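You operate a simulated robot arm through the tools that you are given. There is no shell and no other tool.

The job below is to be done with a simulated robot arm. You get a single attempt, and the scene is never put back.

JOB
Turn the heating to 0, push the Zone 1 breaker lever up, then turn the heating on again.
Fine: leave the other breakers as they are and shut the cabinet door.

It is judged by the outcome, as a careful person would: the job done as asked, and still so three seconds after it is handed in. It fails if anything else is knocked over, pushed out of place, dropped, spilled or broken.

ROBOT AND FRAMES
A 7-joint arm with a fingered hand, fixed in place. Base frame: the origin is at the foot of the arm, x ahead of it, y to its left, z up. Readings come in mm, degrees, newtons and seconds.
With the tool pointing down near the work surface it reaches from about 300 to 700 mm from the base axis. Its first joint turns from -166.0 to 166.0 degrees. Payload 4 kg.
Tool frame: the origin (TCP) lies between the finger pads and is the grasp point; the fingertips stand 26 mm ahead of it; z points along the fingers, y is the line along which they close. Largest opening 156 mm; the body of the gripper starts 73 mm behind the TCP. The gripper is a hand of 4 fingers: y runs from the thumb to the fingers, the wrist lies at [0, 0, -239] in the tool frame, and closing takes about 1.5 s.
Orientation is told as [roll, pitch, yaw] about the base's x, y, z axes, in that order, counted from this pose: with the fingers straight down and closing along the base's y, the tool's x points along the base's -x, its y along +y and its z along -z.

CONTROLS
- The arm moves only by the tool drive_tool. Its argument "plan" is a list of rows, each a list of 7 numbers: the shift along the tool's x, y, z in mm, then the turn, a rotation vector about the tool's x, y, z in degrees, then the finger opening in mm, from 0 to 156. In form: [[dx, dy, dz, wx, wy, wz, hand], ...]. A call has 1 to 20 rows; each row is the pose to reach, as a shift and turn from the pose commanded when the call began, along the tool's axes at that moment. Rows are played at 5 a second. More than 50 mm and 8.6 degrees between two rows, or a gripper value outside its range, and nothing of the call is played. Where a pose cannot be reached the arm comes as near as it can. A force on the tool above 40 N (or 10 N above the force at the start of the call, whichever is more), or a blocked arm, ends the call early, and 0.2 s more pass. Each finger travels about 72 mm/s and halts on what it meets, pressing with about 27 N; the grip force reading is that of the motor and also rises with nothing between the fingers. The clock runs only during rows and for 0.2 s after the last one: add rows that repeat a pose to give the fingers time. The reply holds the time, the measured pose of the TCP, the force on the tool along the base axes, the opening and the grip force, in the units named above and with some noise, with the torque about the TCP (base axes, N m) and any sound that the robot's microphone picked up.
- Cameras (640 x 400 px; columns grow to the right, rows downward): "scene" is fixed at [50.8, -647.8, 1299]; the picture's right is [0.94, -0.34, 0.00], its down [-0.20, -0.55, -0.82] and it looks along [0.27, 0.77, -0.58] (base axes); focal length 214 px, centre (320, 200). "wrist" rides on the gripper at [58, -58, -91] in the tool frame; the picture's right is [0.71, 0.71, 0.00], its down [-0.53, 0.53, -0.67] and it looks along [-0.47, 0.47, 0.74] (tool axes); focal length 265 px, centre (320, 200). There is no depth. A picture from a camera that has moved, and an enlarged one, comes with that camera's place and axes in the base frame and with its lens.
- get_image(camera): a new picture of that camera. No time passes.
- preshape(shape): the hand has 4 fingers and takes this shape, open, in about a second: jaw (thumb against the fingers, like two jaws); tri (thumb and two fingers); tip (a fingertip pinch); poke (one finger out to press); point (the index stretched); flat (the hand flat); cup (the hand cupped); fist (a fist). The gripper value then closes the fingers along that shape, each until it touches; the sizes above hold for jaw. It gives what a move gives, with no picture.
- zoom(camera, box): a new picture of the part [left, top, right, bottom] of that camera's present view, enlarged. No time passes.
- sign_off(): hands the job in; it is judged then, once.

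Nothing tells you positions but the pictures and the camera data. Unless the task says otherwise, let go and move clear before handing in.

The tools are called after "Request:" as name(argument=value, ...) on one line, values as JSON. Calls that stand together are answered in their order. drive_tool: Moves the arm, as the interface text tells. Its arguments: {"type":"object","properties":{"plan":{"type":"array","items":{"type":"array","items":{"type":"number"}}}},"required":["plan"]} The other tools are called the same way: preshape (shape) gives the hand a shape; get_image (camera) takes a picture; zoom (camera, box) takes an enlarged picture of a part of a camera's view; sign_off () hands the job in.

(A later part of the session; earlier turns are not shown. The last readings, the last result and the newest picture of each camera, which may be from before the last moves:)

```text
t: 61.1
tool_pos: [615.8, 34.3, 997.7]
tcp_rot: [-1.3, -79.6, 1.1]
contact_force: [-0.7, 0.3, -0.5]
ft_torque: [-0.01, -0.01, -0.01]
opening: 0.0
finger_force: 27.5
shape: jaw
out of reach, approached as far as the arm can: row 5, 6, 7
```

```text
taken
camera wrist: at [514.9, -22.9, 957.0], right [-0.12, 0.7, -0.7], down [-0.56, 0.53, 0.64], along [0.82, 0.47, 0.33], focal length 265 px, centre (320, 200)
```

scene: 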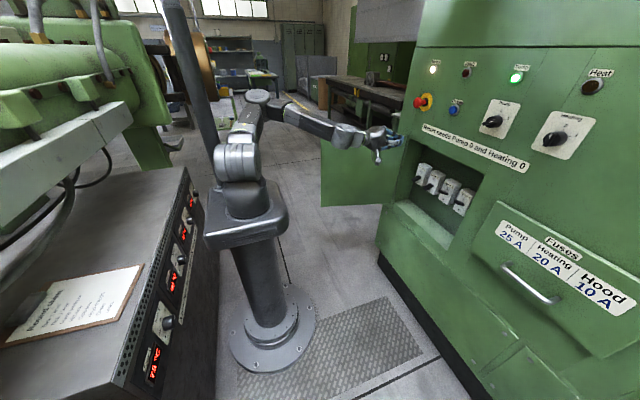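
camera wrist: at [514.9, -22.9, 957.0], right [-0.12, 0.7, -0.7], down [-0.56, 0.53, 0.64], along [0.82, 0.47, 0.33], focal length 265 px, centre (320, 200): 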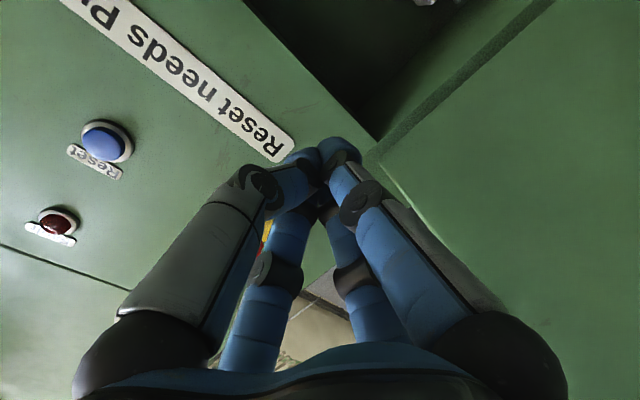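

Out of reach while this close in; I'll move forward first, then down.

Request:
drive_tool(plan=[[0.5, 3, 25.5, 0, 0, 0, 0], [1, 6, 51, 0, 0, 0, 0], [2.4, 8, 71.5, 0, 0, 0, 0], [35.9, 10, 82.7, 0, 0, 0, 0], [70.2, 12, 89.8, 0, 0, 0, 0], [104.6, 13, 96, 0, 0, 0, 0]])

Request:
get_image(camera="scene")

Request:
get_image(camera="wrist")

```text
t: 62.5
tool_pos: [692.7, 58.6, 996.0]
tcp_rot: [-1.3, -79.5, 1.1]
contact_force: [0.7, 0.1, 0.4]
ft_torque: [0.04, -0.02, -0.02]
opening: 0.0
finger_force: 26.7
shape: jaw
out of reach, approached as far as the arm can: row 1, 2, 3, 4, 5, 6
```

```text
taken
```

scene: 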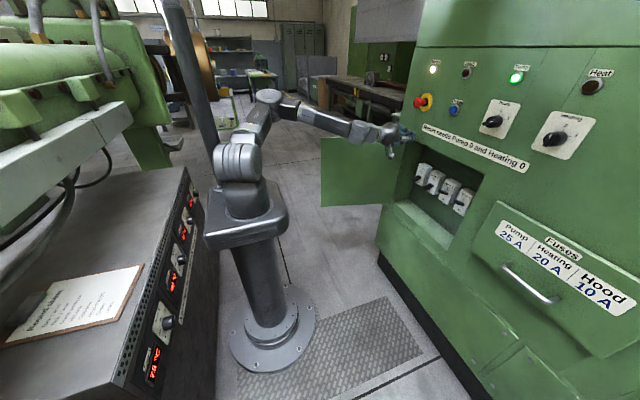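

```text
taken
camera wrist: at [591.4, 1.6, 956.1], right [-0.13, 0.7, -0.7], down [-0.56, 0.53, 0.64], along [0.82, 0.47, 0.33], focal length 265 px, centre (320, 200)
```

wrist: 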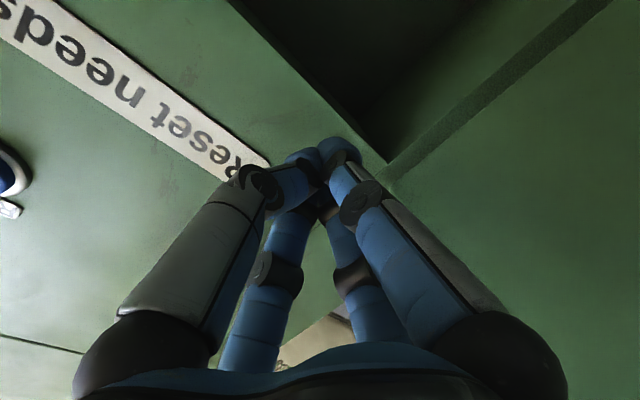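

The arm is in an elbow-left configuration that can't get lower here. It worked with the elbow on the right side, so I'll back out and travel via the right side (negative y) as before.

Request:
drive_tool(plan=[[2.4, -5, -40.2, 0, 0, 0, 0], [-0.2, -12, -81.4, 0, 0, 0, 0], [-31.9, -18, -102.5, 0, 0, 0, 0], [-68.5, -25, -124.5, 0, 0, 0, 0], [-106, -32, -141.6, 0, 0, 0, 0], [-138.5, -40, -157.8, 0, 0, 0, 0], [-156.7, -80, -164.2, 0, 0, 0, 0], [-156.7, -125, -164.2, 0, 0, 0, 0], [-156.7, -170, -164.2, 0, 0, 0, 0], [-156.7, -215, -164.2, 0, 0, 0, 0], [-156.7, -260, -164.2, 0, 0, 0, 0], [-156.7, -305, -164.2, 0, 0, 0, 0], [-156.7, -350, -164.2, 0, 0, 0, 0], [-156.7, -395, -164.2, 0, 0, 0, 0]])

Request:
get_image(camera="scene")

```text
t: 65.5
tool_pos: [552.1, -336.1, 1181.8]
tcp_rot: [-1.4, -79.8, 1.1]
contact_force: [-0.1, -0.3, 0.1]
ft_torque: [0.0, 0.0, -0.01]
opening: 0.1
finger_force: 26.7
shape: jaw
```

```text
taken
```

scene: 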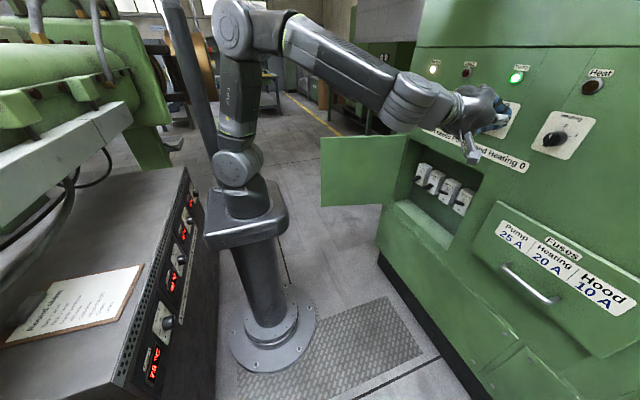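

Request:
drive_tool(plan=[[38.7, 8.4, 18, 0, 0, 0, 0], [77.5, 16.9, 36.1, 0, 0, 0, 0], [116.2, 25.3, 54.2, 0, 0, 0, 0], [154.9, 33.8, 72.3, 0, 0, 0, 0], [193.7, 42.2, 90.3, 0, 0, 0, 0], [232.4, 50.7, 108.4, 0, 0, 0, 0], [271.1, 59.1, 126.5, 0, 0, 0, 0], [309.9, 67.6, 144.5, 0, 0, 0, 0], [348.6, 76, 162.6, 0, 0, 0, 0]])

Request:
get_image(camera="scene")

```text
t: 67.5
tool_pos: [651.3, -260.1, 808.7]
tcp_rot: [-1.3, -79.8, 1.1]
contact_force: [0.2, -0.4, 0.6]
ft_torque: [0.02, 0.04, -0.04]
opening: 0.0
finger_force: 27.2
shape: jaw
```

```text
taken
```

scene: 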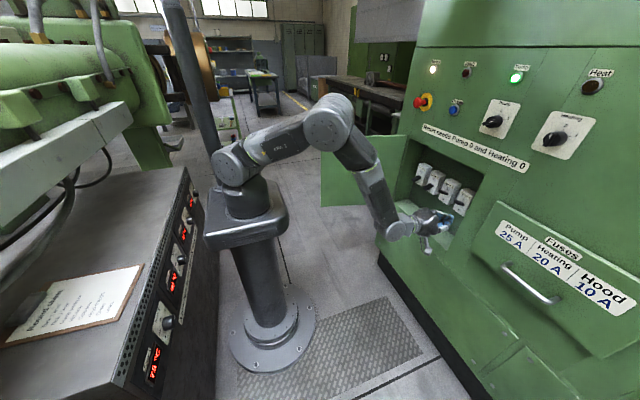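

Now the posture is good (elbow up, hand low). I'll slide left in front of the opening at x≈690, z≈745, staying 45 mm short of the levers.

Request:
drive_tool(plan=[[18.4, 0, 16.5, 0, 0, 0, 0], [36.7, 20, 33.1, 0, 0, 0, 0], [56, 50, 49.8, 0, 0, 0, 0], [56, 95, 49.8, 0, 0, 0, 0], [56, 140, 49.8, 0, 0, 0, 0], [56, 185, 49.8, 0, 0, 0, 0], [56, 230, 49.8, 0, 0, 0, 0], [56, 270, 49.8, 0, 0, 0, 0], [56, 308, 49.8, 0, 0, 0, 0]])

Request:
get_image(camera="scene")

Request:
get_image(camera="wrist")

```text
t: 69.5
tool_pos: [691.7, 45.9, 743.3]
tcp_rot: [-1.3, -79.8, 0.8]
contact_force: [-0.2, -1.1, -0.8]
ft_torque: [0.03, -0.01, -0.01]
opening: 0.1
finger_force: 26.4
shape: jaw
```

```text
taken
```

scene: 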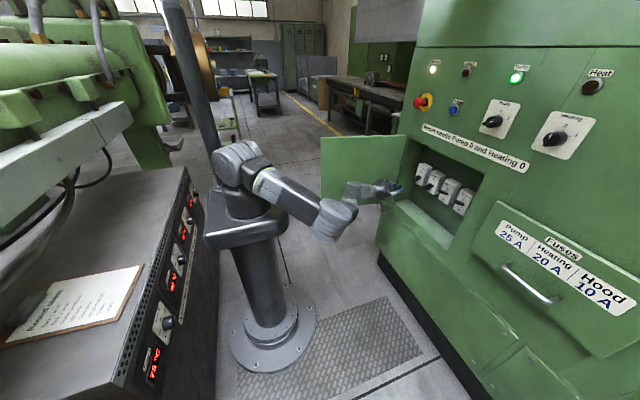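

```text
taken
camera wrist: at [591.5, -10.3, 702.2], right [-0.12, 0.71, -0.7], down [-0.56, 0.53, 0.63], along [0.82, 0.47, 0.33], focal length 265 px, centre (320, 200)
```

wrist: 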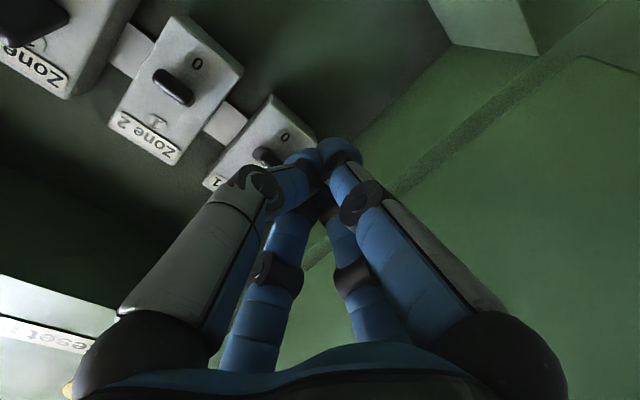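

The hand is in front of Zone 1 (lever at y≈45, now just below it). I'll lower slightly and advance the bundled fingertips under the lever, stopping short of the box face.

Request:
drive_tool(plan=[[9.8, -0.5, 1.8, 0, 0, 0, 0], [7, -0.5, 17, 0, 0, 0, 0], [4, -0.5, 32, 0, 0, 0, 0], [1.5, -0.5, 46, 0, 0, 0, 0], [0, -0.5, 56, 0, 0, 0, 0], [0, -0.5, 56, 0, 0, 0, 0]])

Request:
get_image(camera="wrist")

Request:
zoom(camera="scene", box=[385, 145, 485, 220])

```text
t: 70.9
tool_pos: [747.4, 47.0, 733.3]
tcp_rot: [-1.1, -79.8, 0.8]
contact_force: [-0.7, -0.7, 0.0]
ft_torque: [0.0, -0.01, 0.03]
opening: 0.0
finger_force: 26.9
shape: jaw
```

```text
taken
camera wrist: at [646.5, -10.6, 691.5], right [-0.12, 0.71, -0.7], down [-0.56, 0.53, 0.63], along [0.82, 0.47, 0.33], focal length 265 px, centre (320, 200)
```

wrist: 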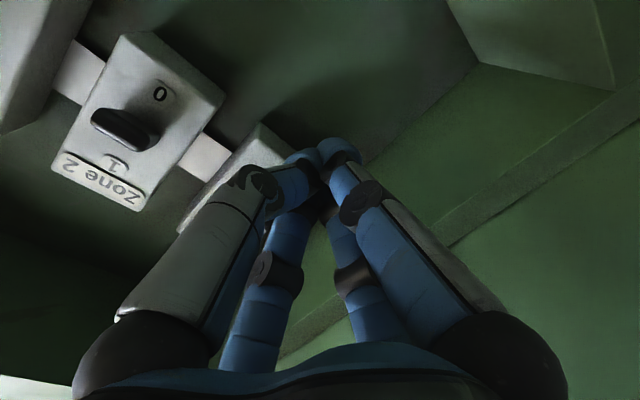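

```text
5.33 times, centred on (435, 182) of scene
camera zoom: at [50.8, -647.8, 1299.0], right [0.94, -0.34, 0.0], down [-0.2, -0.55, -0.82], along [0.27, 0.77, -0.58], focal length 1144 px, centre (-293, 293)
```

zoom: 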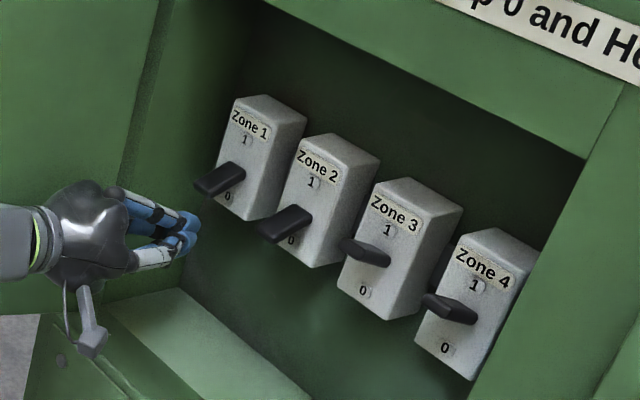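

The fingertips are at x≈774, z≈735, just below and left-front of the Zone 1 lever. I'll advance 17 mm and lift.

Request:
drive_tool(plan=[[-1.5, -1, 8.5, 0, 0, 0, 0], [-3, -1, 16.7, 0, 0, 0, 0], [-12.8, -1, 15, 0, 0, 0, 0], [-22.7, -1, 13.2, 0, 0, 0, 0], [-32.5, -1, 11.4, 0, 0, 0, 0], [-42.4, -1, 9.6, 0, 0, 0, 0]])

Request:
zoom(camera="scene", box=[385, 145, 485, 220])

Request:
get_image(camera="wrist")

```text
t: 72.3
tool_pos: [763.5, 45.1, 774.4]
tcp_rot: [-1.5, -79.8, 1.2]
contact_force: [0.3, 0.5, -0.1]
ft_torque: [0.0, 0.01, 0.0]
opening: 0.1
finger_force: 26.9
shape: jaw
```

```text
5.33 times, centred on (435, 182) of scene
camera zoom: at [50.8, -647.8, 1299.0], right [0.94, -0.34, 0.0], down [-0.2, -0.55, -0.82], along [0.27, 0.77, -0.58], focal length 1144 px, centre (-293, 293)
```

zoom: 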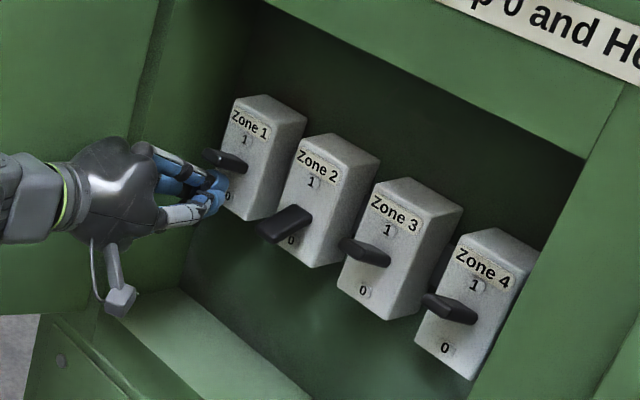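

```text
taken
camera wrist: at [663.8, -12.4, 732.7], right [-0.12, 0.7, -0.7], down [-0.56, 0.53, 0.63], along [0.82, 0.47, 0.33], focal length 265 px, centre (320, 200)
```

wrist: 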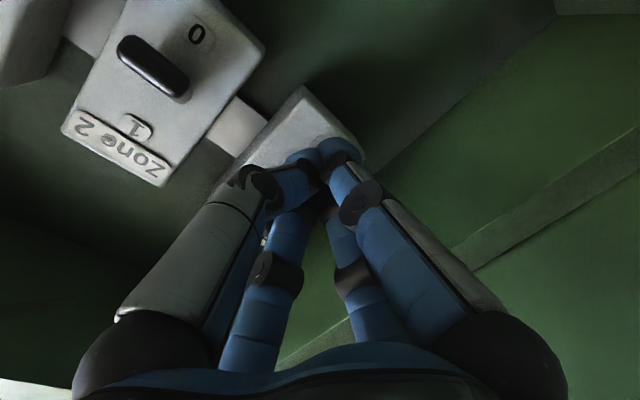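

Zone 1's lever has snapped up to 1, matching Zones 3 and 4; Zone 2 is still down as before. I'll lower slightly and back straight out.

Request:
drive_tool(plan=[[6, 0, 1, 0, 0, 0, 0], [12, 0, -3, 0, 0, 0, 0], [14, 0, -25, 0, 0, 0, 0], [17, 0, -50, 0, 0, 0, 0], [20, 0, -71, 0, 0, 0, 0]])

Request:
zoom(camera="scene", box=[385, 145, 485, 220])

Request:
zoom(camera="wrist", box=[100, 0, 400, 200])

```text
t: 73.5
tool_pos: [690.4, 45.7, 768.2]
tcp_rot: [-1.2, -79.8, 0.9]
contact_force: [-1.1, 0.6, -0.1]
ft_torque: [0.01, 0.0, -0.01]
opening: 0.0
finger_force: 26.9
shape: jaw
```

```text
5.33 times, centred on (435, 182) of scene
camera zoom: at [50.8, -647.8, 1299.0], right [0.94, -0.34, 0.0], down [-0.2, -0.55, -0.82], along [0.27, 0.77, -0.58], focal length 1144 px, centre (-293, 293)
```

zoom: 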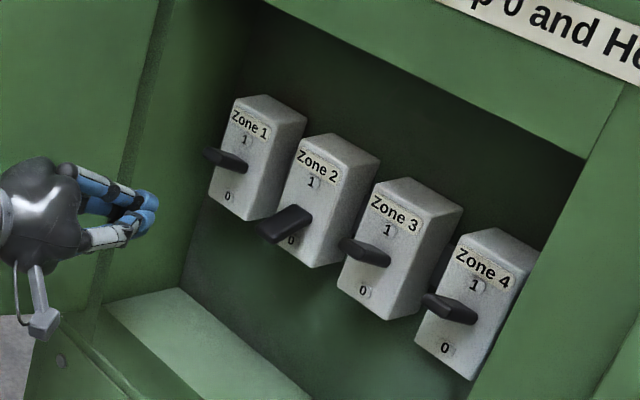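

```text
2.00 times, centred on (250, 100) of wrist
camera zoom: at [590.0, -11.7, 726.0], right [-0.12, 0.71, -0.7], down [-0.56, 0.53, 0.63], along [0.82, 0.47, 0.33], focal length 531 px, centre (460, 400)
```

zoom: 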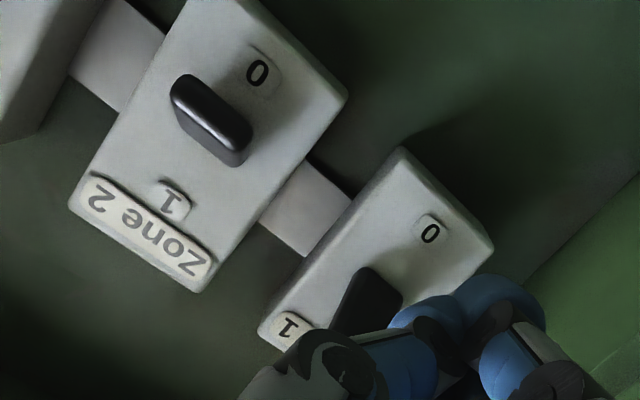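

Zone 1 lever is up and the others unchanged. Now I retrace: slide right, then up and away on the right-hand side.

Request:
drive_tool(plan=[[0, -45, 0, 0, 0, 0, 0], [0, -90, 0, 0, 0, 0, 0], [0, -135, 0, 0, 0, 0, 0], [0, -180, 0, 0, 0, 0, 0], [0, -225, 0, 0, 0, 0, 0], [0, -268, 0, 0, 0, 0, 0], [-5, -300, -10, 0, 0, 0, 0], [-33.4, -311, -45.7, 0, 0, 0, 0], [-72.2, -319, -63.9, 0, 0, 0, 0], [-111, -327, -82.1, 0, 0, 0, 0], [-149.9, -335, -100.3, 0, 0, 0, 0], [-188.7, -343, -118.5, 0, 0, 0, 0], [-227.5, -350, -136.7, 0, 0, 0, 0], [-266.3, -358, -154.9, 0, 0, 0, 0], [-305.2, -366, -173.1, 0, 0, 0, 0], [-344, -374, -191.3, 0, 0, 0, 0], [-382.8, -382, -209.5, 0, 0, 0, 0]])

Request:
get_image(camera="scene")

```text
t: 77.1
tool_pos: [550.6, -335.4, 1181.4]
tcp_rot: [-1.0, -79.7, 0.8]
contact_force: [0.2, -0.2, -0.2]
ft_torque: [0.0, 0.0, 0.01]
opening: 0.0
finger_force: 27.0
shape: jaw
```

```text
taken
```

scene: 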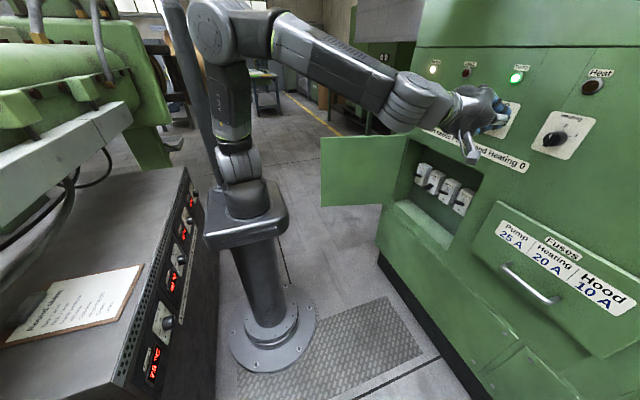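

I'm next to the Heating dial, and the lever is up, so I'll turn the heating back on now. First: tip shape, level the hand, and align with the knob at 0.

Request:
preshape(shape="tip")

Request:
drive_tool(plan=[[19, -11.4, 6.5, 0, -3.4, 0, 70], [38, -22.8, 13, 0, -6.8, 0, 70], [56.5, -34, 19.4, 0, -10.2, 0, 70], [56.5, -34, 19.4, 0, -10.2, 0, 70], [56.5, -34, 19.4, 0, -10.2, 0, 70], [56.5, -34, 19.4, 0, -10.2, 0, 70]])

Request:
get_image(camera="wrist")

Request:
zoom(camera="wrist", box=[240, 0, 400, 140])

Request:
get_image(camera="scene")

```text
t: 78.0
tool_pos: [550.7, -334.8, 1180.9]
tcp_rot: [-1.3, -79.8, 1.0]
contact_force: [-0.3, 0.4, -0.6]
ft_torque: [0.0, -0.04, 0.01]
opening: 155.8
finger_force: 0.2
shape: tip
```

```text
t: 79.4
tool_pos: [559.3, -367.5, 1121.6]
tcp_rot: [-88.6, -89.8, 88.2]
contact_force: [1.0, 0.6, 0.4]
ft_torque: [-0.04, 0.01, -0.01]
opening: 70.1
finger_force: 0.0
shape: tip
```

```text
taken
camera wrist: at [467.6, -426.2, 1064.1], right [0.0, 0.7, -0.71], down [-0.67, 0.53, 0.52], along [0.75, 0.47, 0.47], focal length 265 px, centre (320, 200)
```

wrist: 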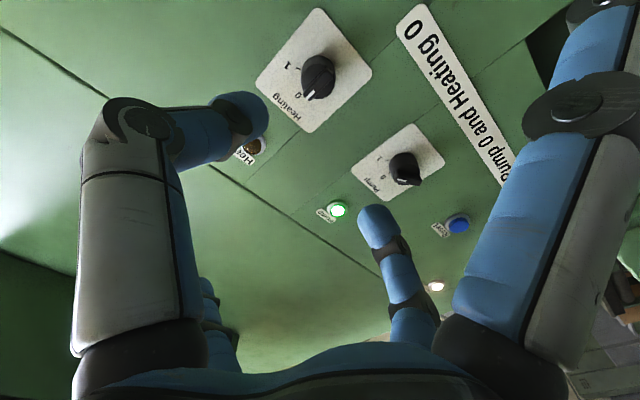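

```text
2.86 times, centred on (320, 70) of wrist
camera zoom: at [467.6, -426.2, 1064.1], right [0.0, 0.7, -0.71], down [-0.67, 0.53, 0.52], along [0.75, 0.47, 0.47], focal length 758 px, centre (320, 571)
```

zoom: 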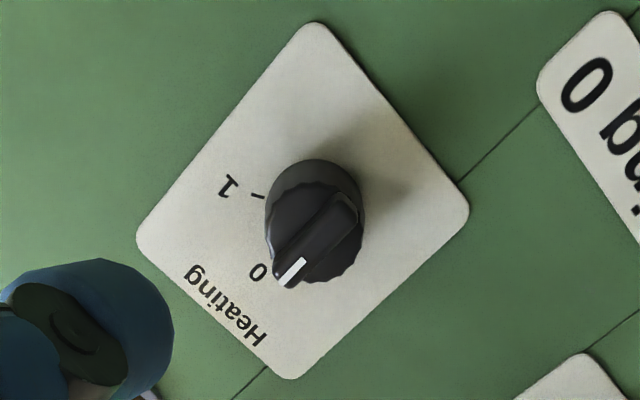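

```text
taken
```

scene: 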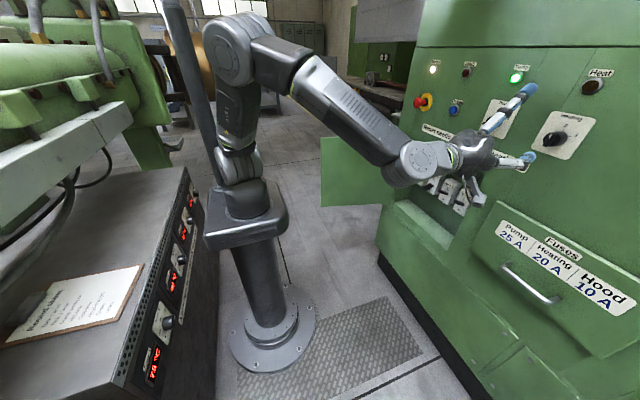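

Aligned with the knob (pointer at 0). Advance over the bar, close, and then turn.

Request:
drive_tool(plan=[[0.5, -1, 30, 0, 0, 0, 70], [1, -1.5, 60, 0, 0, 0, 70], [1, -1.5, 90, 0, 0, 0, 65], [1, -1.5, 110, 0, 0, 0, 60], [1, -1.5, 125, 0, 0, 0, 60], [1, -1.5, 132, 0, 0, 0, 60], [1, -1.5, 136.5, 0, 0, 0, 60], [1, -1.5, 136.5, 0, 0, 0, 40], [1, -1.5, 136.5, 0, 0, 0, 20], [1, -1.5, 136.5, 0, 0, 0, 5], [1, -1.5, 136.5, 0, 0, 0, 5], [1, -1.5, 136.5, 0, 0, 0, 5], [1, -1.5, 136.5, 0, 0, 0, 5]])

Request:
get_image(camera="wrist")

Request:
zoom(camera="scene", box=[480, 60, 640, 180])

```text
t: 82.2
tool_pos: [694.8, -371.4, 1122.1]
tcp_rot: [-87.9, -89.8, 87.7]
contact_force: [5.5, -0.4, 0.3]
ft_torque: [-0.01, 0.02, -0.03]
opening: 5.1
finger_force: 26.9
shape: tip
```

```text
taken
camera wrist: at [604.5, -427.8, 1063.6], right [0.0, 0.7, -0.71], down [-0.67, 0.53, 0.52], along [0.75, 0.47, 0.47], focal length 265 px, centre (320, 200)
```

wrist: 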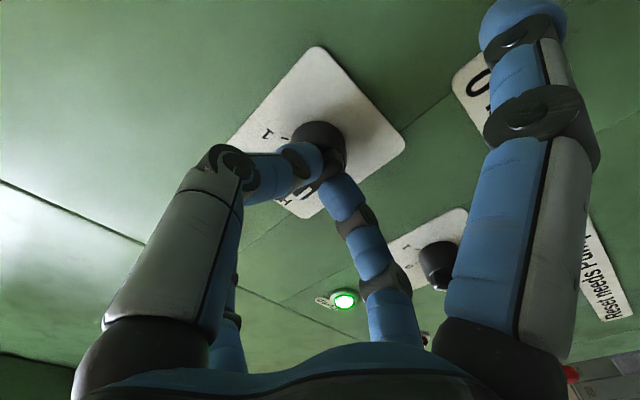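

```text
3.33 times, centred on (560, 120) of scene
camera zoom: at [50.8, -647.8, 1299.0], right [0.94, -0.34, 0.0], down [-0.2, -0.55, -0.82], along [0.27, 0.77, -0.58], focal length 715 px, centre (-480, 467)
```

zoom: 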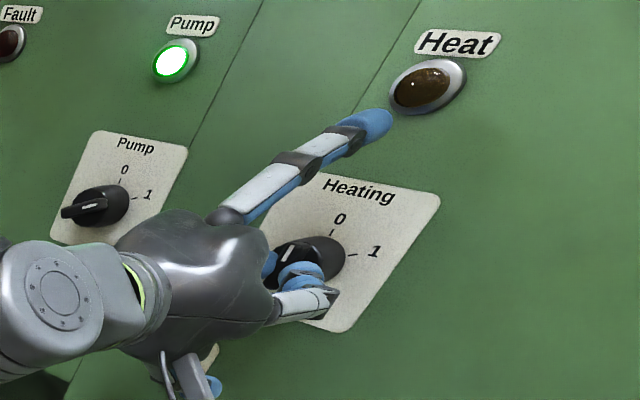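

Request:
zoom(camera="wrist", box=[240, 60, 420, 220])

Request:
zoom(camera="scene", box=[530, 105, 580, 145])

```text
2.50 times, centred on (330, 140) of wrist
camera zoom: at [604.5, -427.8, 1063.6], right [0.0, 0.7, -0.71], down [-0.67, 0.53, 0.52], along [0.75, 0.47, 0.47], focal length 664 px, centre (295, 350)
```

zoom: 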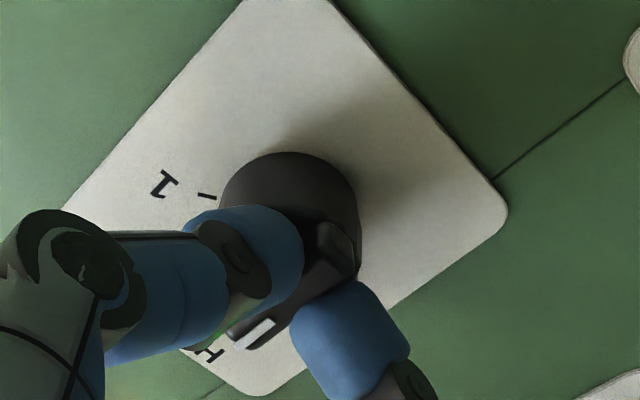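

```text
10.00 times, centred on (555, 125) of scene
camera zoom: at [50.8, -647.8, 1299.0], right [0.94, -0.34, 0.0], down [-0.2, -0.55, -0.82], along [0.27, 0.77, -0.58], focal length 2145 px, centre (-2030, 950)
```

zoom: 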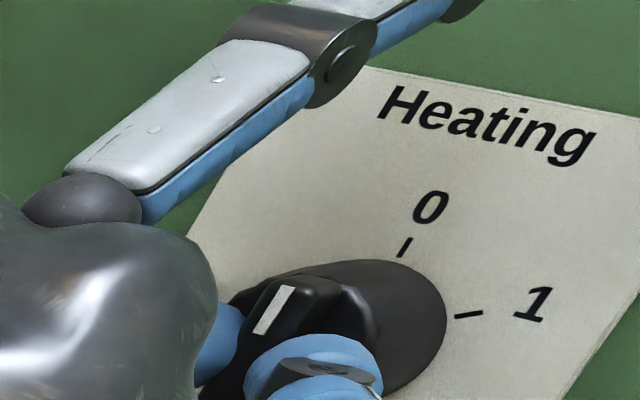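

The fingertips are gripping the bar (force reads 27 N). Turn toward 1.

Request:
drive_tool(plan=[[0, 0, 0, 0, 0, 5, 0], [0, 0, 0, 0, 0, 10, 0], [0, 0, 0, 0, 0, 15, 0], [0, 0, 0, 0, 0, 20, 0], [0, 0, 0, 0, 0, 25, 0], [0, 0, 0, 0, 0, 30, 0]])

Request:
zoom(camera="wrist", box=[240, 60, 420, 220])

Request:
zoom(camera="scene", box=[480, 60, 640, 180])

```text
t: 83.6
tool_pos: [696.3, -369.6, 1122.9]
tcp_rot: [90.0, -60.1, -90.3]
contact_force: [7.0, 2.0, 4.1]
ft_torque: [-0.02, -0.07, 0.02]
opening: 5.1
finger_force: 26.9
shape: tip
```

```text
2.50 times, centred on (330, 140) of wrist
camera zoom: at [604.5, -390.5, 1042.5], right [0.0, 0.97, -0.26], down [-0.67, 0.2, 0.72], along [0.74, 0.17, 0.65], focal length 664 px, centre (295, 350)
```

zoom: 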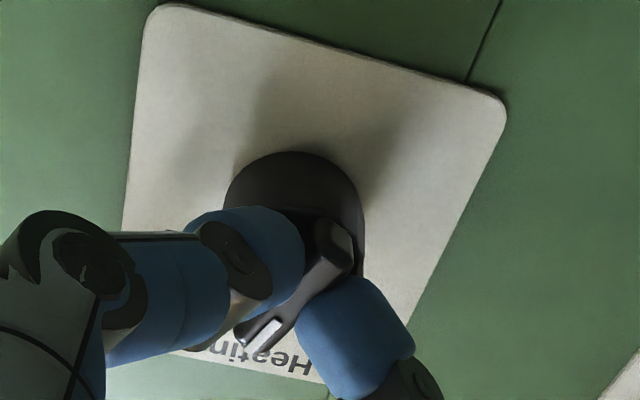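

```text
3.33 times, centred on (560, 120) of scene
camera zoom: at [50.8, -647.8, 1299.0], right [0.94, -0.34, 0.0], down [-0.2, -0.55, -0.82], along [0.27, 0.77, -0.58], focal length 715 px, centre (-480, 467)
```

zoom: 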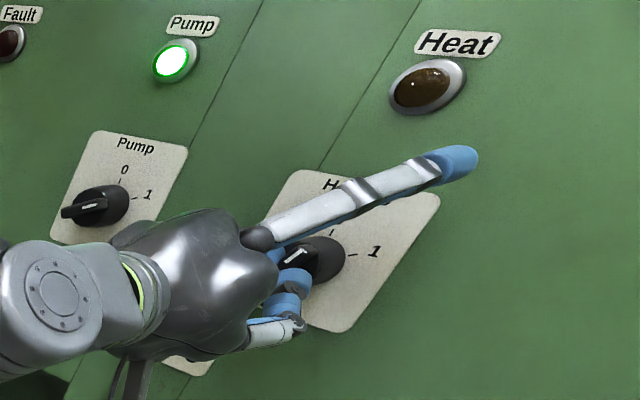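

Turning along with the hand. Continue to 60° and a little beyond.

Request:
drive_tool(plan=[[0, 0, 0, 0, 0, 5, 0], [0, 0, 0, 0, 0, 10, 0], [0, 0, 0, 0, 0, 15, 0], [0, 0, 0, 0, 0, 20, 0], [0, 0, 0, 0, 0, 25, 0], [0, 0, 0, 0, 0, 30, 0], [0, 0, 0, 0, 0, 34, 0], [0, 0, 0, 0, 0, 34, 0]])

Request:
zoom(camera="wrist", box=[240, 60, 420, 220])

Request:
zoom(camera="scene", box=[480, 60, 640, 180])

```text
t: 85.4
tool_pos: [694.9, -370.7, 1122.6]
tcp_rot: [90.0, -26.2, -90.3]
contact_force: [-0.7, 1.0, 0.0]
ft_torque: [0.04, 0.03, -0.02]
opening: 1.7
finger_force: 26.6
shape: tip
out of reach, approached as far as the arm can: row 3, 4
```

```text
2.50 times, centred on (330, 140) of wrist
camera zoom: at [604.3, -343.2, 1043.5], right [0.01, 0.95, 0.32], down [-0.67, -0.24, 0.7], along [0.74, -0.22, 0.63], focal length 664 px, centre (295, 350)
```

zoom: 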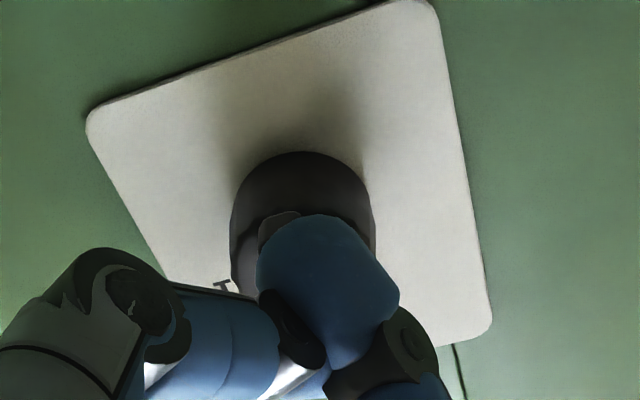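

```text
3.33 times, centred on (560, 120) of scene
camera zoom: at [50.8, -647.8, 1299.0], right [0.94, -0.34, 0.0], down [-0.2, -0.55, -0.82], along [0.27, 0.77, -0.58], focal length 715 px, centre (-480, 467)
```

zoom: 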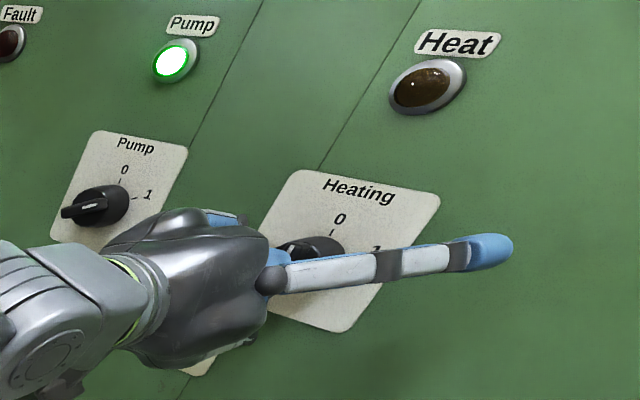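

The grip slipped off partway (the arm briefly ran out of reach). I'll back off and look at the knob.

Request:
drive_tool(plan=[[0, 0, -15, 0, 0, 0, 0], [0, 0, -40, 0, 0, 0, 0], [0, 0, -80, 0, 0, 0, 30], [0, 0, -120, 0, 0, 0, 60], [0, 0, -136, 0, 0, 0, 70]])

Request:
get_image(camera="wrist")

Request:
zoom(camera="wrist", box=[240, 0, 400, 140])

Request:
get_image(camera="scene")

```text
t: 86.6
tool_pos: [559.2, -369.8, 1121.5]
tcp_rot: [90.0, -26.2, -90.3]
contact_force: [-0.5, 0.5, 0.5]
ft_torque: [0.0, -0.01, -0.05]
opening: 69.7
finger_force: 0.1
shape: tip
```

```text
taken
camera wrist: at [468.0, -341.9, 1044.1], right [0.0, 0.95, 0.32], down [-0.67, -0.24, 0.7], along [0.74, -0.22, 0.63], focal length 265 px, centre (320, 200)
```

wrist: 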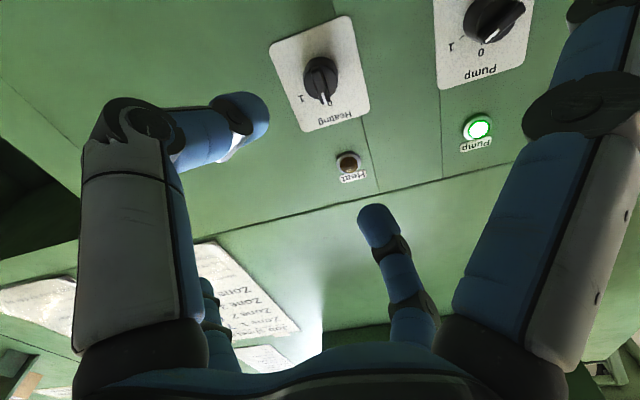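

```text
2.86 times, centred on (320, 70) of wrist
camera zoom: at [468.0, -341.9, 1044.1], right [0.0, 0.95, 0.32], down [-0.67, -0.24, 0.7], along [0.74, -0.22, 0.63], focal length 758 px, centre (320, 571)
```

zoom: 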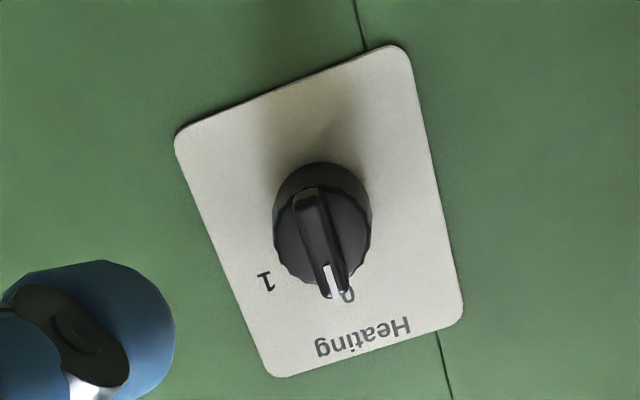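

```text
taken
```

scene: 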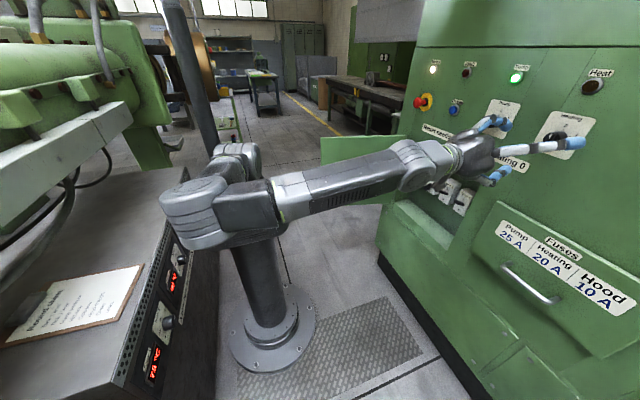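

The knob is back at 0, and the arm now has the posture in which the full 60° roll worked earlier. I'll roll back to 0° here at standoff, then grip again.

Request:
drive_tool(plan=[[0, 0, 0, 0, 0, -7.5, 70], [0, 0, 0, 0, 0, -15, 70], [0, 0, 0, 0, 0, -22.5, 70], [0, 0, 0, 0, 0, -30, 70], [0, 0, 0, 0, 0, -37.5, 70], [0, 0, 0, 0, 0, -45, 70], [0, 0, 0, 0, 0, -52.5, 70], [0, 0, 0, 0, 0, -60, 70], [0, 0, 0, 0, 0, -63, 70], [0, 0, 0, 0, 0, -63, 70]])

Request:
get_image(camera="scene")

Request:
zoom(camera="wrist", box=[240, 0, 400, 140])

```text
t: 88.8
tool_pos: [559.8, -370.3, 1123.5]
tcp_rot: [89.8, -89.3, -90.1]
contact_force: [-0.4, -0.2, -0.2]
ft_torque: [-0.01, 0.0, 0.0]
opening: 69.7
finger_force: 0.1
shape: tip
```

```text
taken
```

scene: 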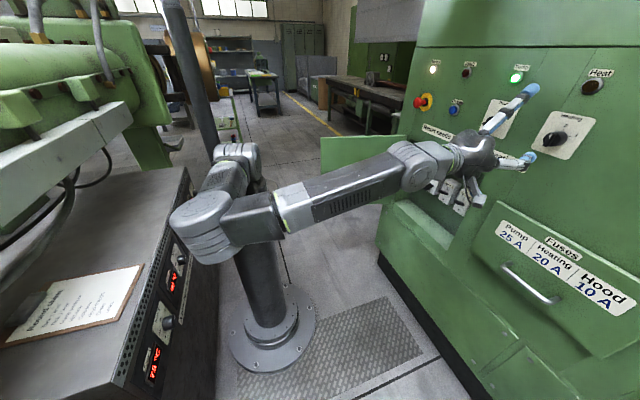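

```text
2.86 times, centred on (320, 70) of wrist
camera zoom: at [468.3, -426.2, 1062.9], right [0.0, 0.72, -0.7], down [-0.67, 0.52, 0.53], along [0.75, 0.46, 0.48], focal length 758 px, centre (320, 571)
```

zoom: 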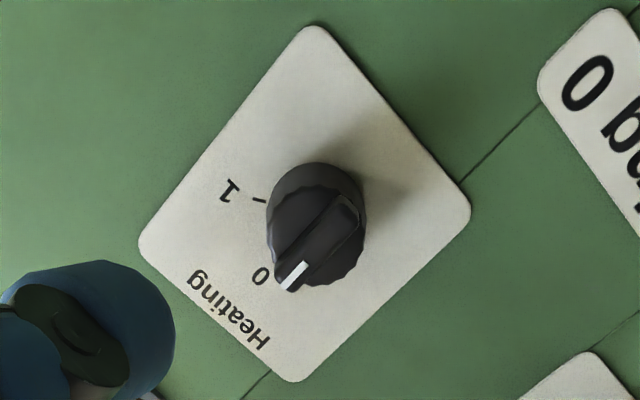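

Good. This time I'll grip slightly deeper (x≈698), as in the first successful turn.

Request:
drive_tool(plan=[[0, 0, 30, 0, 0, 0, 70], [0, 0, 60, 0, 0, 0, 70], [0, 0, 90, 0, 0, 0, 65], [0, 0, 110, 0, 0, 0, 60], [0, 0, 125, 0, 0, 0, 60], [0, 0, 133, 0, 0, 0, 60], [0, 0, 138.5, 0, 0, 0, 60], [0, 0, 138.5, 0, 0, 0, 40], [0, 0, 138.5, 0, 0, 0, 20], [0, 0, 138.5, 0, 0, 0, 5], [0, 0, 138.5, 0, 0, 0, 5], [0, 0, 138.5, 0, 0, 0, 5], [0, 0, 138.5, 0, 0, 0, 5]])

Request:
zoom(camera="wrist", box=[240, 60, 420, 220])

```text
t: 91.6
tool_pos: [698.3, -369.3, 1121.3]
tcp_rot: [89.1, -89.2, -89.4]
contact_force: [-5.8, 4.6, -0.5]
ft_torque: [0.01, -0.03, 0.17]
opening: 15.9
finger_force: 27.1
shape: tip
```

```text
2.50 times, centred on (330, 140) of wrist
camera zoom: at [606.7, -426.3, 1062.3], right [0.0, 0.72, -0.7], down [-0.67, 0.52, 0.53], along [0.75, 0.46, 0.48], focal length 664 px, centre (295, 350)
```

zoom: 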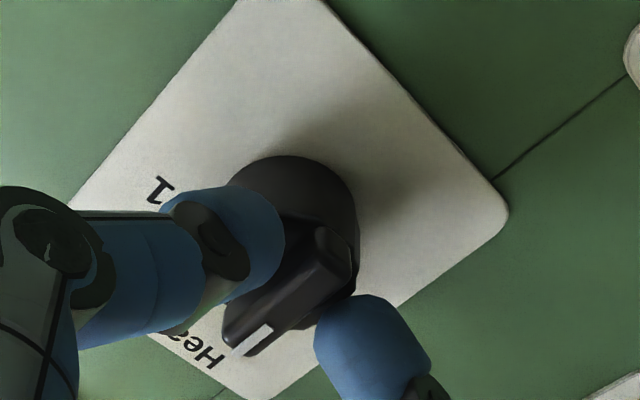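

Firm grip, opening 15.9. Turn toward 1 in steps.

Request:
drive_tool(plan=[[0, 0, -1, 0, 0, 5, 5], [0, 0, -1, 0, 0, 10, 5], [0, 0, -1, 0, 0, 15, 5], [0, 0, -1, 0, 0, 20, 5], [0, 0, -1, 0, 0, 25, 5], [0, 0, -1, 0, 0, 30, 5], [0, 0, -1, 0, 0, 35, 5]])

Request:
zoom(camera="wrist", box=[240, 60, 420, 220])

Request:
zoom(camera="scene", box=[480, 60, 640, 180])

```text
t: 93.2
tool_pos: [698.1, -369.4, 1121.8]
tcp_rot: [89.8, -54.3, -90.1]
contact_force: [-1.2, 9.0, 2.4]
ft_torque: [-0.06, -0.24, 0.51]
opening: 14.4
finger_force: 27.1
shape: tip
```

```text
2.50 times, centred on (330, 140) of wrist
camera zoom: at [606.2, -381.3, 1040.3], right [0.0, 0.99, -0.16], down [-0.67, 0.12, 0.74], along [0.75, 0.1, 0.66], focal length 664 px, centre (295, 350)
```

zoom: 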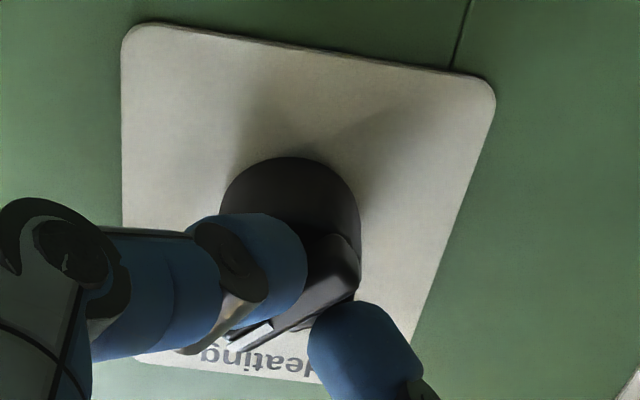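

```text
3.33 times, centred on (560, 120) of scene
camera zoom: at [50.8, -647.8, 1299.0], right [0.94, -0.34, 0.0], down [-0.2, -0.55, -0.82], along [0.27, 0.77, -0.58], focal length 715 px, centre (-480, 467)
```

zoom: 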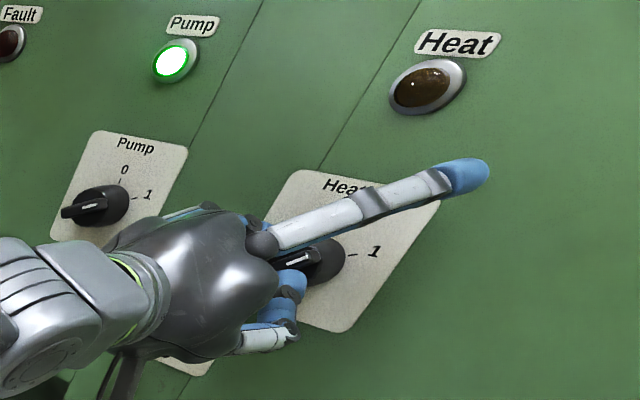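

Turning with the hand. Continue past 60°.

Request:
drive_tool(plan=[[0, 0, 0, 0, 0, 5, 5], [0, 0, 0, 0, 0, 10, 5], [0, 0, 0, 0, 0, 15, 5], [0, 0, 0, 0, 0, 20, 5], [0, 0, 0, 0, 0, 25, 5], [0, 0, 0, 0, 0, 30, 5], [0, 0, 0, 0, 0, 33, 5], [0, 0, 0, 0, 0, 33, 5]])

Request:
zoom(camera="wrist", box=[240, 60, 420, 220])

Request:
zoom(camera="scene", box=[480, 60, 640, 180])

```text
t: 95.0
tool_pos: [696.9, -369.4, 1122.8]
tcp_rot: [90.1, -21.1, -90.3]
contact_force: [3.1, 10.1, 8.5]
ft_torque: [-0.05, -0.54, 0.36]
opening: 13.8
finger_force: 27.4
shape: tip
```

```text
2.50 times, centred on (330, 140) of wrist
camera zoom: at [606.1, -335.9, 1047.1], right [0.0, 0.91, 0.4], down [-0.67, -0.3, 0.68], along [0.74, -0.27, 0.61], focal length 664 px, centre (295, 350)
```

zoom: 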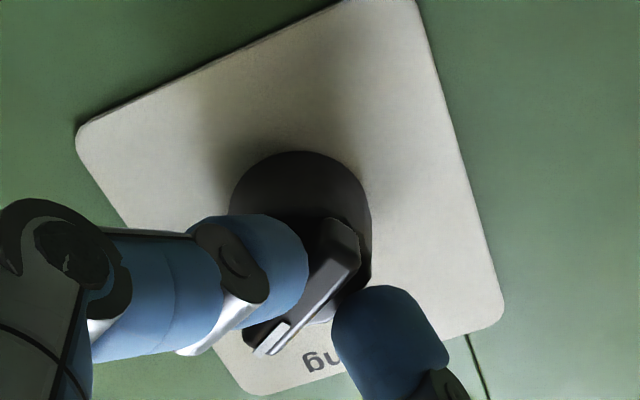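

```text
3.33 times, centred on (560, 120) of scene
camera zoom: at [50.8, -647.8, 1299.0], right [0.94, -0.34, 0.0], down [-0.2, -0.55, -0.82], along [0.27, 0.77, -0.58], focal length 715 px, centre (-480, 467)
```

zoom: 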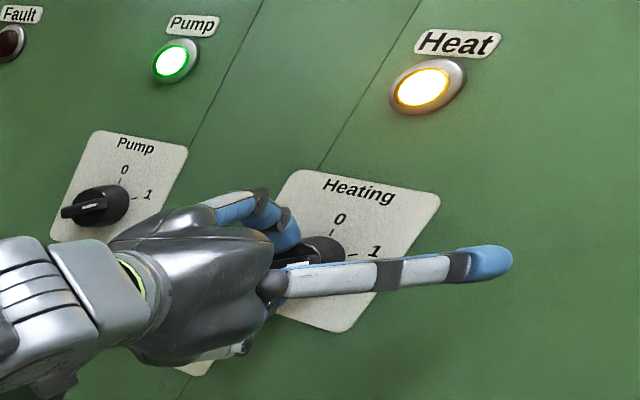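

The Heat lamp is lit. Release and back out.

Request:
drive_tool(plan=[[0, 0, 0, 0, 0, 0, 30], [0, 0, 0, 0, 0, 0, 60], [0, 0, 0, 0, 0, 0, 70], [0, 0, -20, 0, 0, 0, 70], [0, 0, -55, 0, 0, 0, 70], [0, 0, -95, 0, 0, 0, 70], [0, 0, -137, 0, 0, 0, 70]])

Request:
zoom(camera="wrist", box=[240, 0, 400, 140])

Request:
get_image(camera="scene")

```text
t: 96.6
tool_pos: [560.8, -368.5, 1122.9]
tcp_rot: [90.1, -21.2, -90.3]
contact_force: [0.0, 0.7, 0.0]
ft_torque: [0.04, -0.03, 0.02]
opening: 69.6
finger_force: 0.0
shape: tip
```

```text
2.86 times, centred on (320, 70) of wrist
camera zoom: at [469.0, -334.1, 1047.1], right [0.0, 0.92, 0.4], down [-0.67, -0.3, 0.68], along [0.74, -0.27, 0.61], focal length 758 px, centre (320, 571)
```

zoom: 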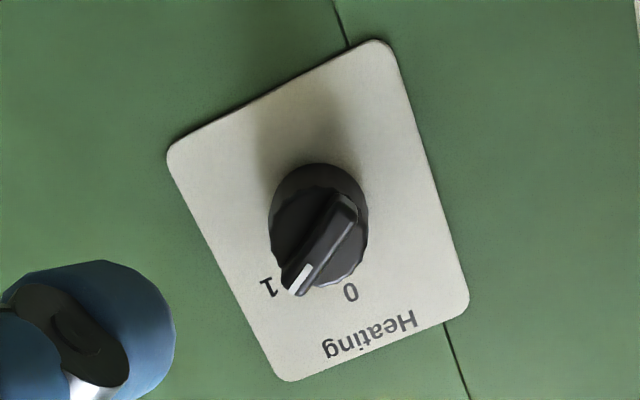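

```text
taken
```

scene: 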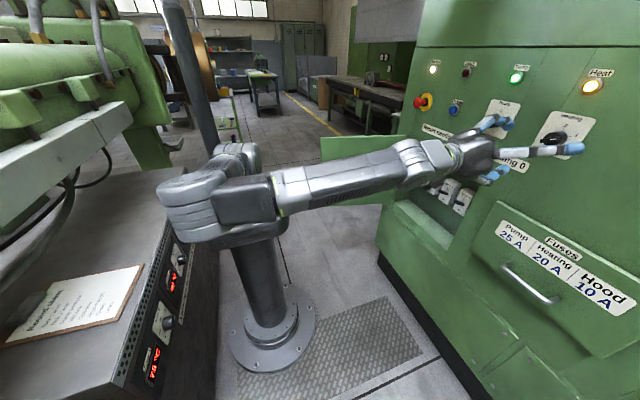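

Heating is at 1 with the Heat lamp lit. Next, shut the door: I'll roll back level, then return to the start-like pose with the hand pointing down before going over the door.

Request:
drive_tool(plan=[[0, 0, 0, 0, 0, -7.6, 70], [0, 0, 0, 0, 0, -15.3, 70], [0, 0, 0, 0, 0, -22.9, 70], [0, 0, 0, 0, 0, -30.6, 70], [0, 0, 0, 0, 0, -38.2, 70], [0, 0, 0, 0, 0, -45.9, 70], [0, 0, 0, 0, 0, -53.5, 70], [0, 0, 0, 0, 0, -61.2, 70], [0, 0, 0, 0, 0, -68.8, 70], [0, 0, 0, 0, 0, -68.8, 70]])

Request:
drive_tool(plan=[[-9.3, 34.4, -12.7, 0, 7.5, 0, 120], [-18.5, 68.8, -25.3, 0, 15, 0, 120], [-27.8, 103.3, -38, 0, 22.5, 0, 120], [-37, 137.7, -50.7, 0, 30, 0, 120], [-46.3, 172, -63.3, 0, 37.5, 0, 120], [-55.5, 206.5, -76, 0, 45, 0, 120], [-64.8, 240.9, -88.7, 0, 52.5, 0, 120], [-74, 275.3, -101.3, 0, 60, 0, 120], [-83.3, 309.8, -114, 0, 67.5, 0, 120], [-92.5, 344.2, -126.7, 0, 75, 0, 120], [-101.8, 378.6, -139.3, 0, 82.5, 0, 120], [-111, 413, -152, 0, 90, 0, 120], [-111, 413, -152, 0, 90, 0, 120]])

Request:
get_image(camera="scene")

Request:
get_image(camera="wrist")

```text
t: 98.8
tool_pos: [560.1, -370.1, 1122.1]
tcp_rot: [-83.6, -89.9, 83.2]
contact_force: [-0.1, -0.3, -0.1]
ft_torque: [0.01, 0.04, 0.0]
opening: 69.4
finger_force: 0.2
shape: tip
```

```text
t: 101.6
tool_pos: [410.5, 43.3, 1233.5]
tcp_rot: [0.0, 0.1, -0.2]
contact_force: [0.2, 0.3, 0.3]
ft_torque: [-0.02, -0.01, -0.02]
opening: 119.7
finger_force: 0.2
shape: tip
```

```text
taken
```

scene: 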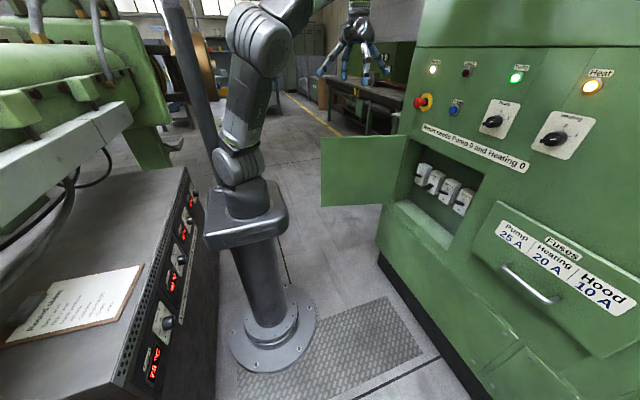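

```text
taken
camera wrist: at [352.7, -13.6, 1323.9], right [-0.7, 0.71, 0.0], down [0.53, 0.52, 0.67], along [0.47, 0.47, -0.75], focal length 265 px, centre (320, 200)
```

wrist: 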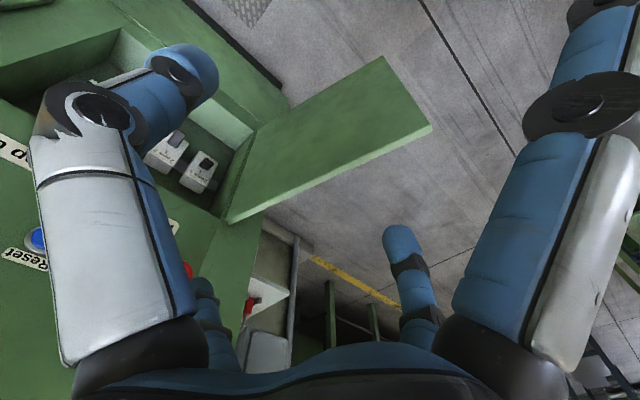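

From here the door runs from the hinge (722,117) to its free corner (367,216), open about 106°. I'll move above its top edge near the free end, with the outer finger on the outside (+y) face.

Request:
drive_tool(plan=[[-0.7, 32, 20.6, 0.6, -4, 3.2, 120], [-1.4, 64, 41.2, 1.1, -8, 6.3, 120], [-2.1, 96, 61.8, 1.7, -11.9, 9.5, 120], [-2.8, 128, 82.4, 2.2, -15.9, 12.6, 120], [-3.5, 160, 103, 2.8, -19.9, 15.8, 120], [-3.5, 160, 103, 2.8, -19.9, 15.8, 120]])

Request:
get_image(camera="wrist")

Request:
get_image(camera="scene")

```text
t: 103.0
tool_pos: [416.5, 204.0, 1129.9]
tcp_rot: [-0.1, -20.1, -16.3]
contact_force: [-0.3, -0.3, -0.8]
ft_torque: [0.03, 0.0, -0.01]
opening: 119.6
finger_force: 0.1
shape: tip
```

```text
taken
camera wrist: at [316.8, 172.4, 1194.8], right [-0.44, 0.87, -0.24], down [0.4, 0.43, 0.81], along [0.8, 0.26, -0.54], focal length 265 px, centre (320, 200)
```

wrist: 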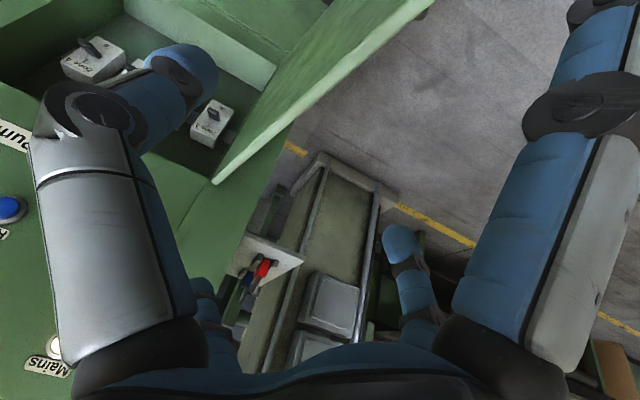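

```text
taken
```

scene: 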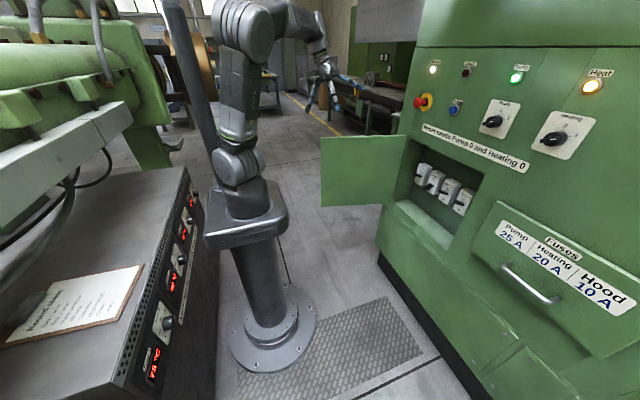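

Both fingers straddle the door's top edge. Lower 150 mm.

Request:
drive_tool(plan=[[13, 0, 36, 0, 0, 0, 120], [26, 0, 72, 0, 0, 0, 120], [39, 0, 107, 0, 0, 0, 120], [52, 0, 143, 0, 0, 0, 120], [52, 0, 143, 0, 0, 0, 120]])

Request:
get_image(camera="wrist")

Request:
zoom(camera="scene", box=[280, 40, 480, 240])

```text
t: 104.2
tool_pos: [415.3, 204.1, 977.9]
tcp_rot: [0.0, -20.0, -16.3]
contact_force: [0.3, 0.7, 0.6]
ft_torque: [-0.01, 0.0, -0.03]
opening: 119.8
finger_force: 0.0
shape: tip
```

```text
taken
camera wrist: at [316.3, 173.1, 1042.9], right [-0.44, 0.86, -0.24], down [0.4, 0.43, 0.81], along [0.8, 0.26, -0.54], focal length 265 px, centre (320, 200)
```

wrist: 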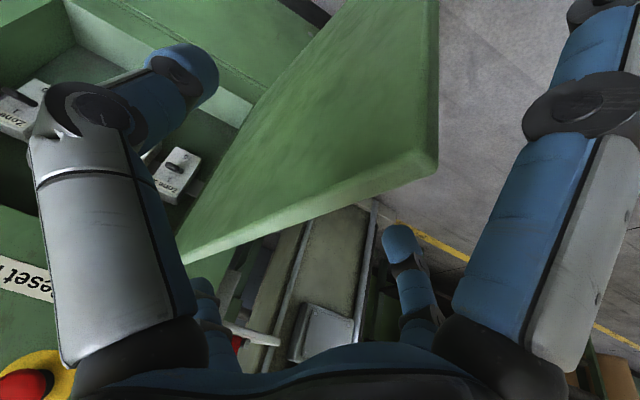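

```text
2.00 times, centred on (380, 140) of scene
camera zoom: at [50.8, -647.8, 1299.0], right [0.94, -0.34, 0.0], down [-0.2, -0.55, -0.82], along [0.27, 0.77, -0.58], focal length 429 px, centre (200, 320)
```

zoom: 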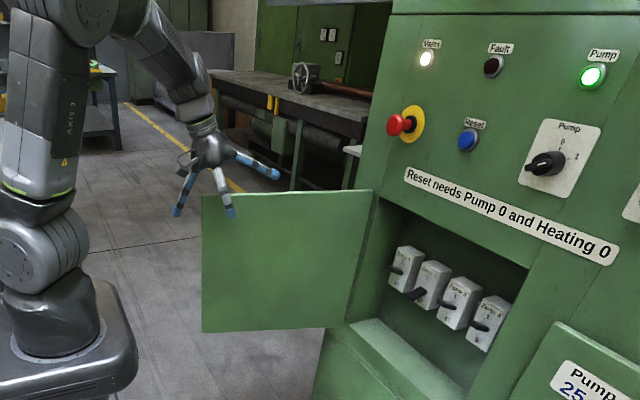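

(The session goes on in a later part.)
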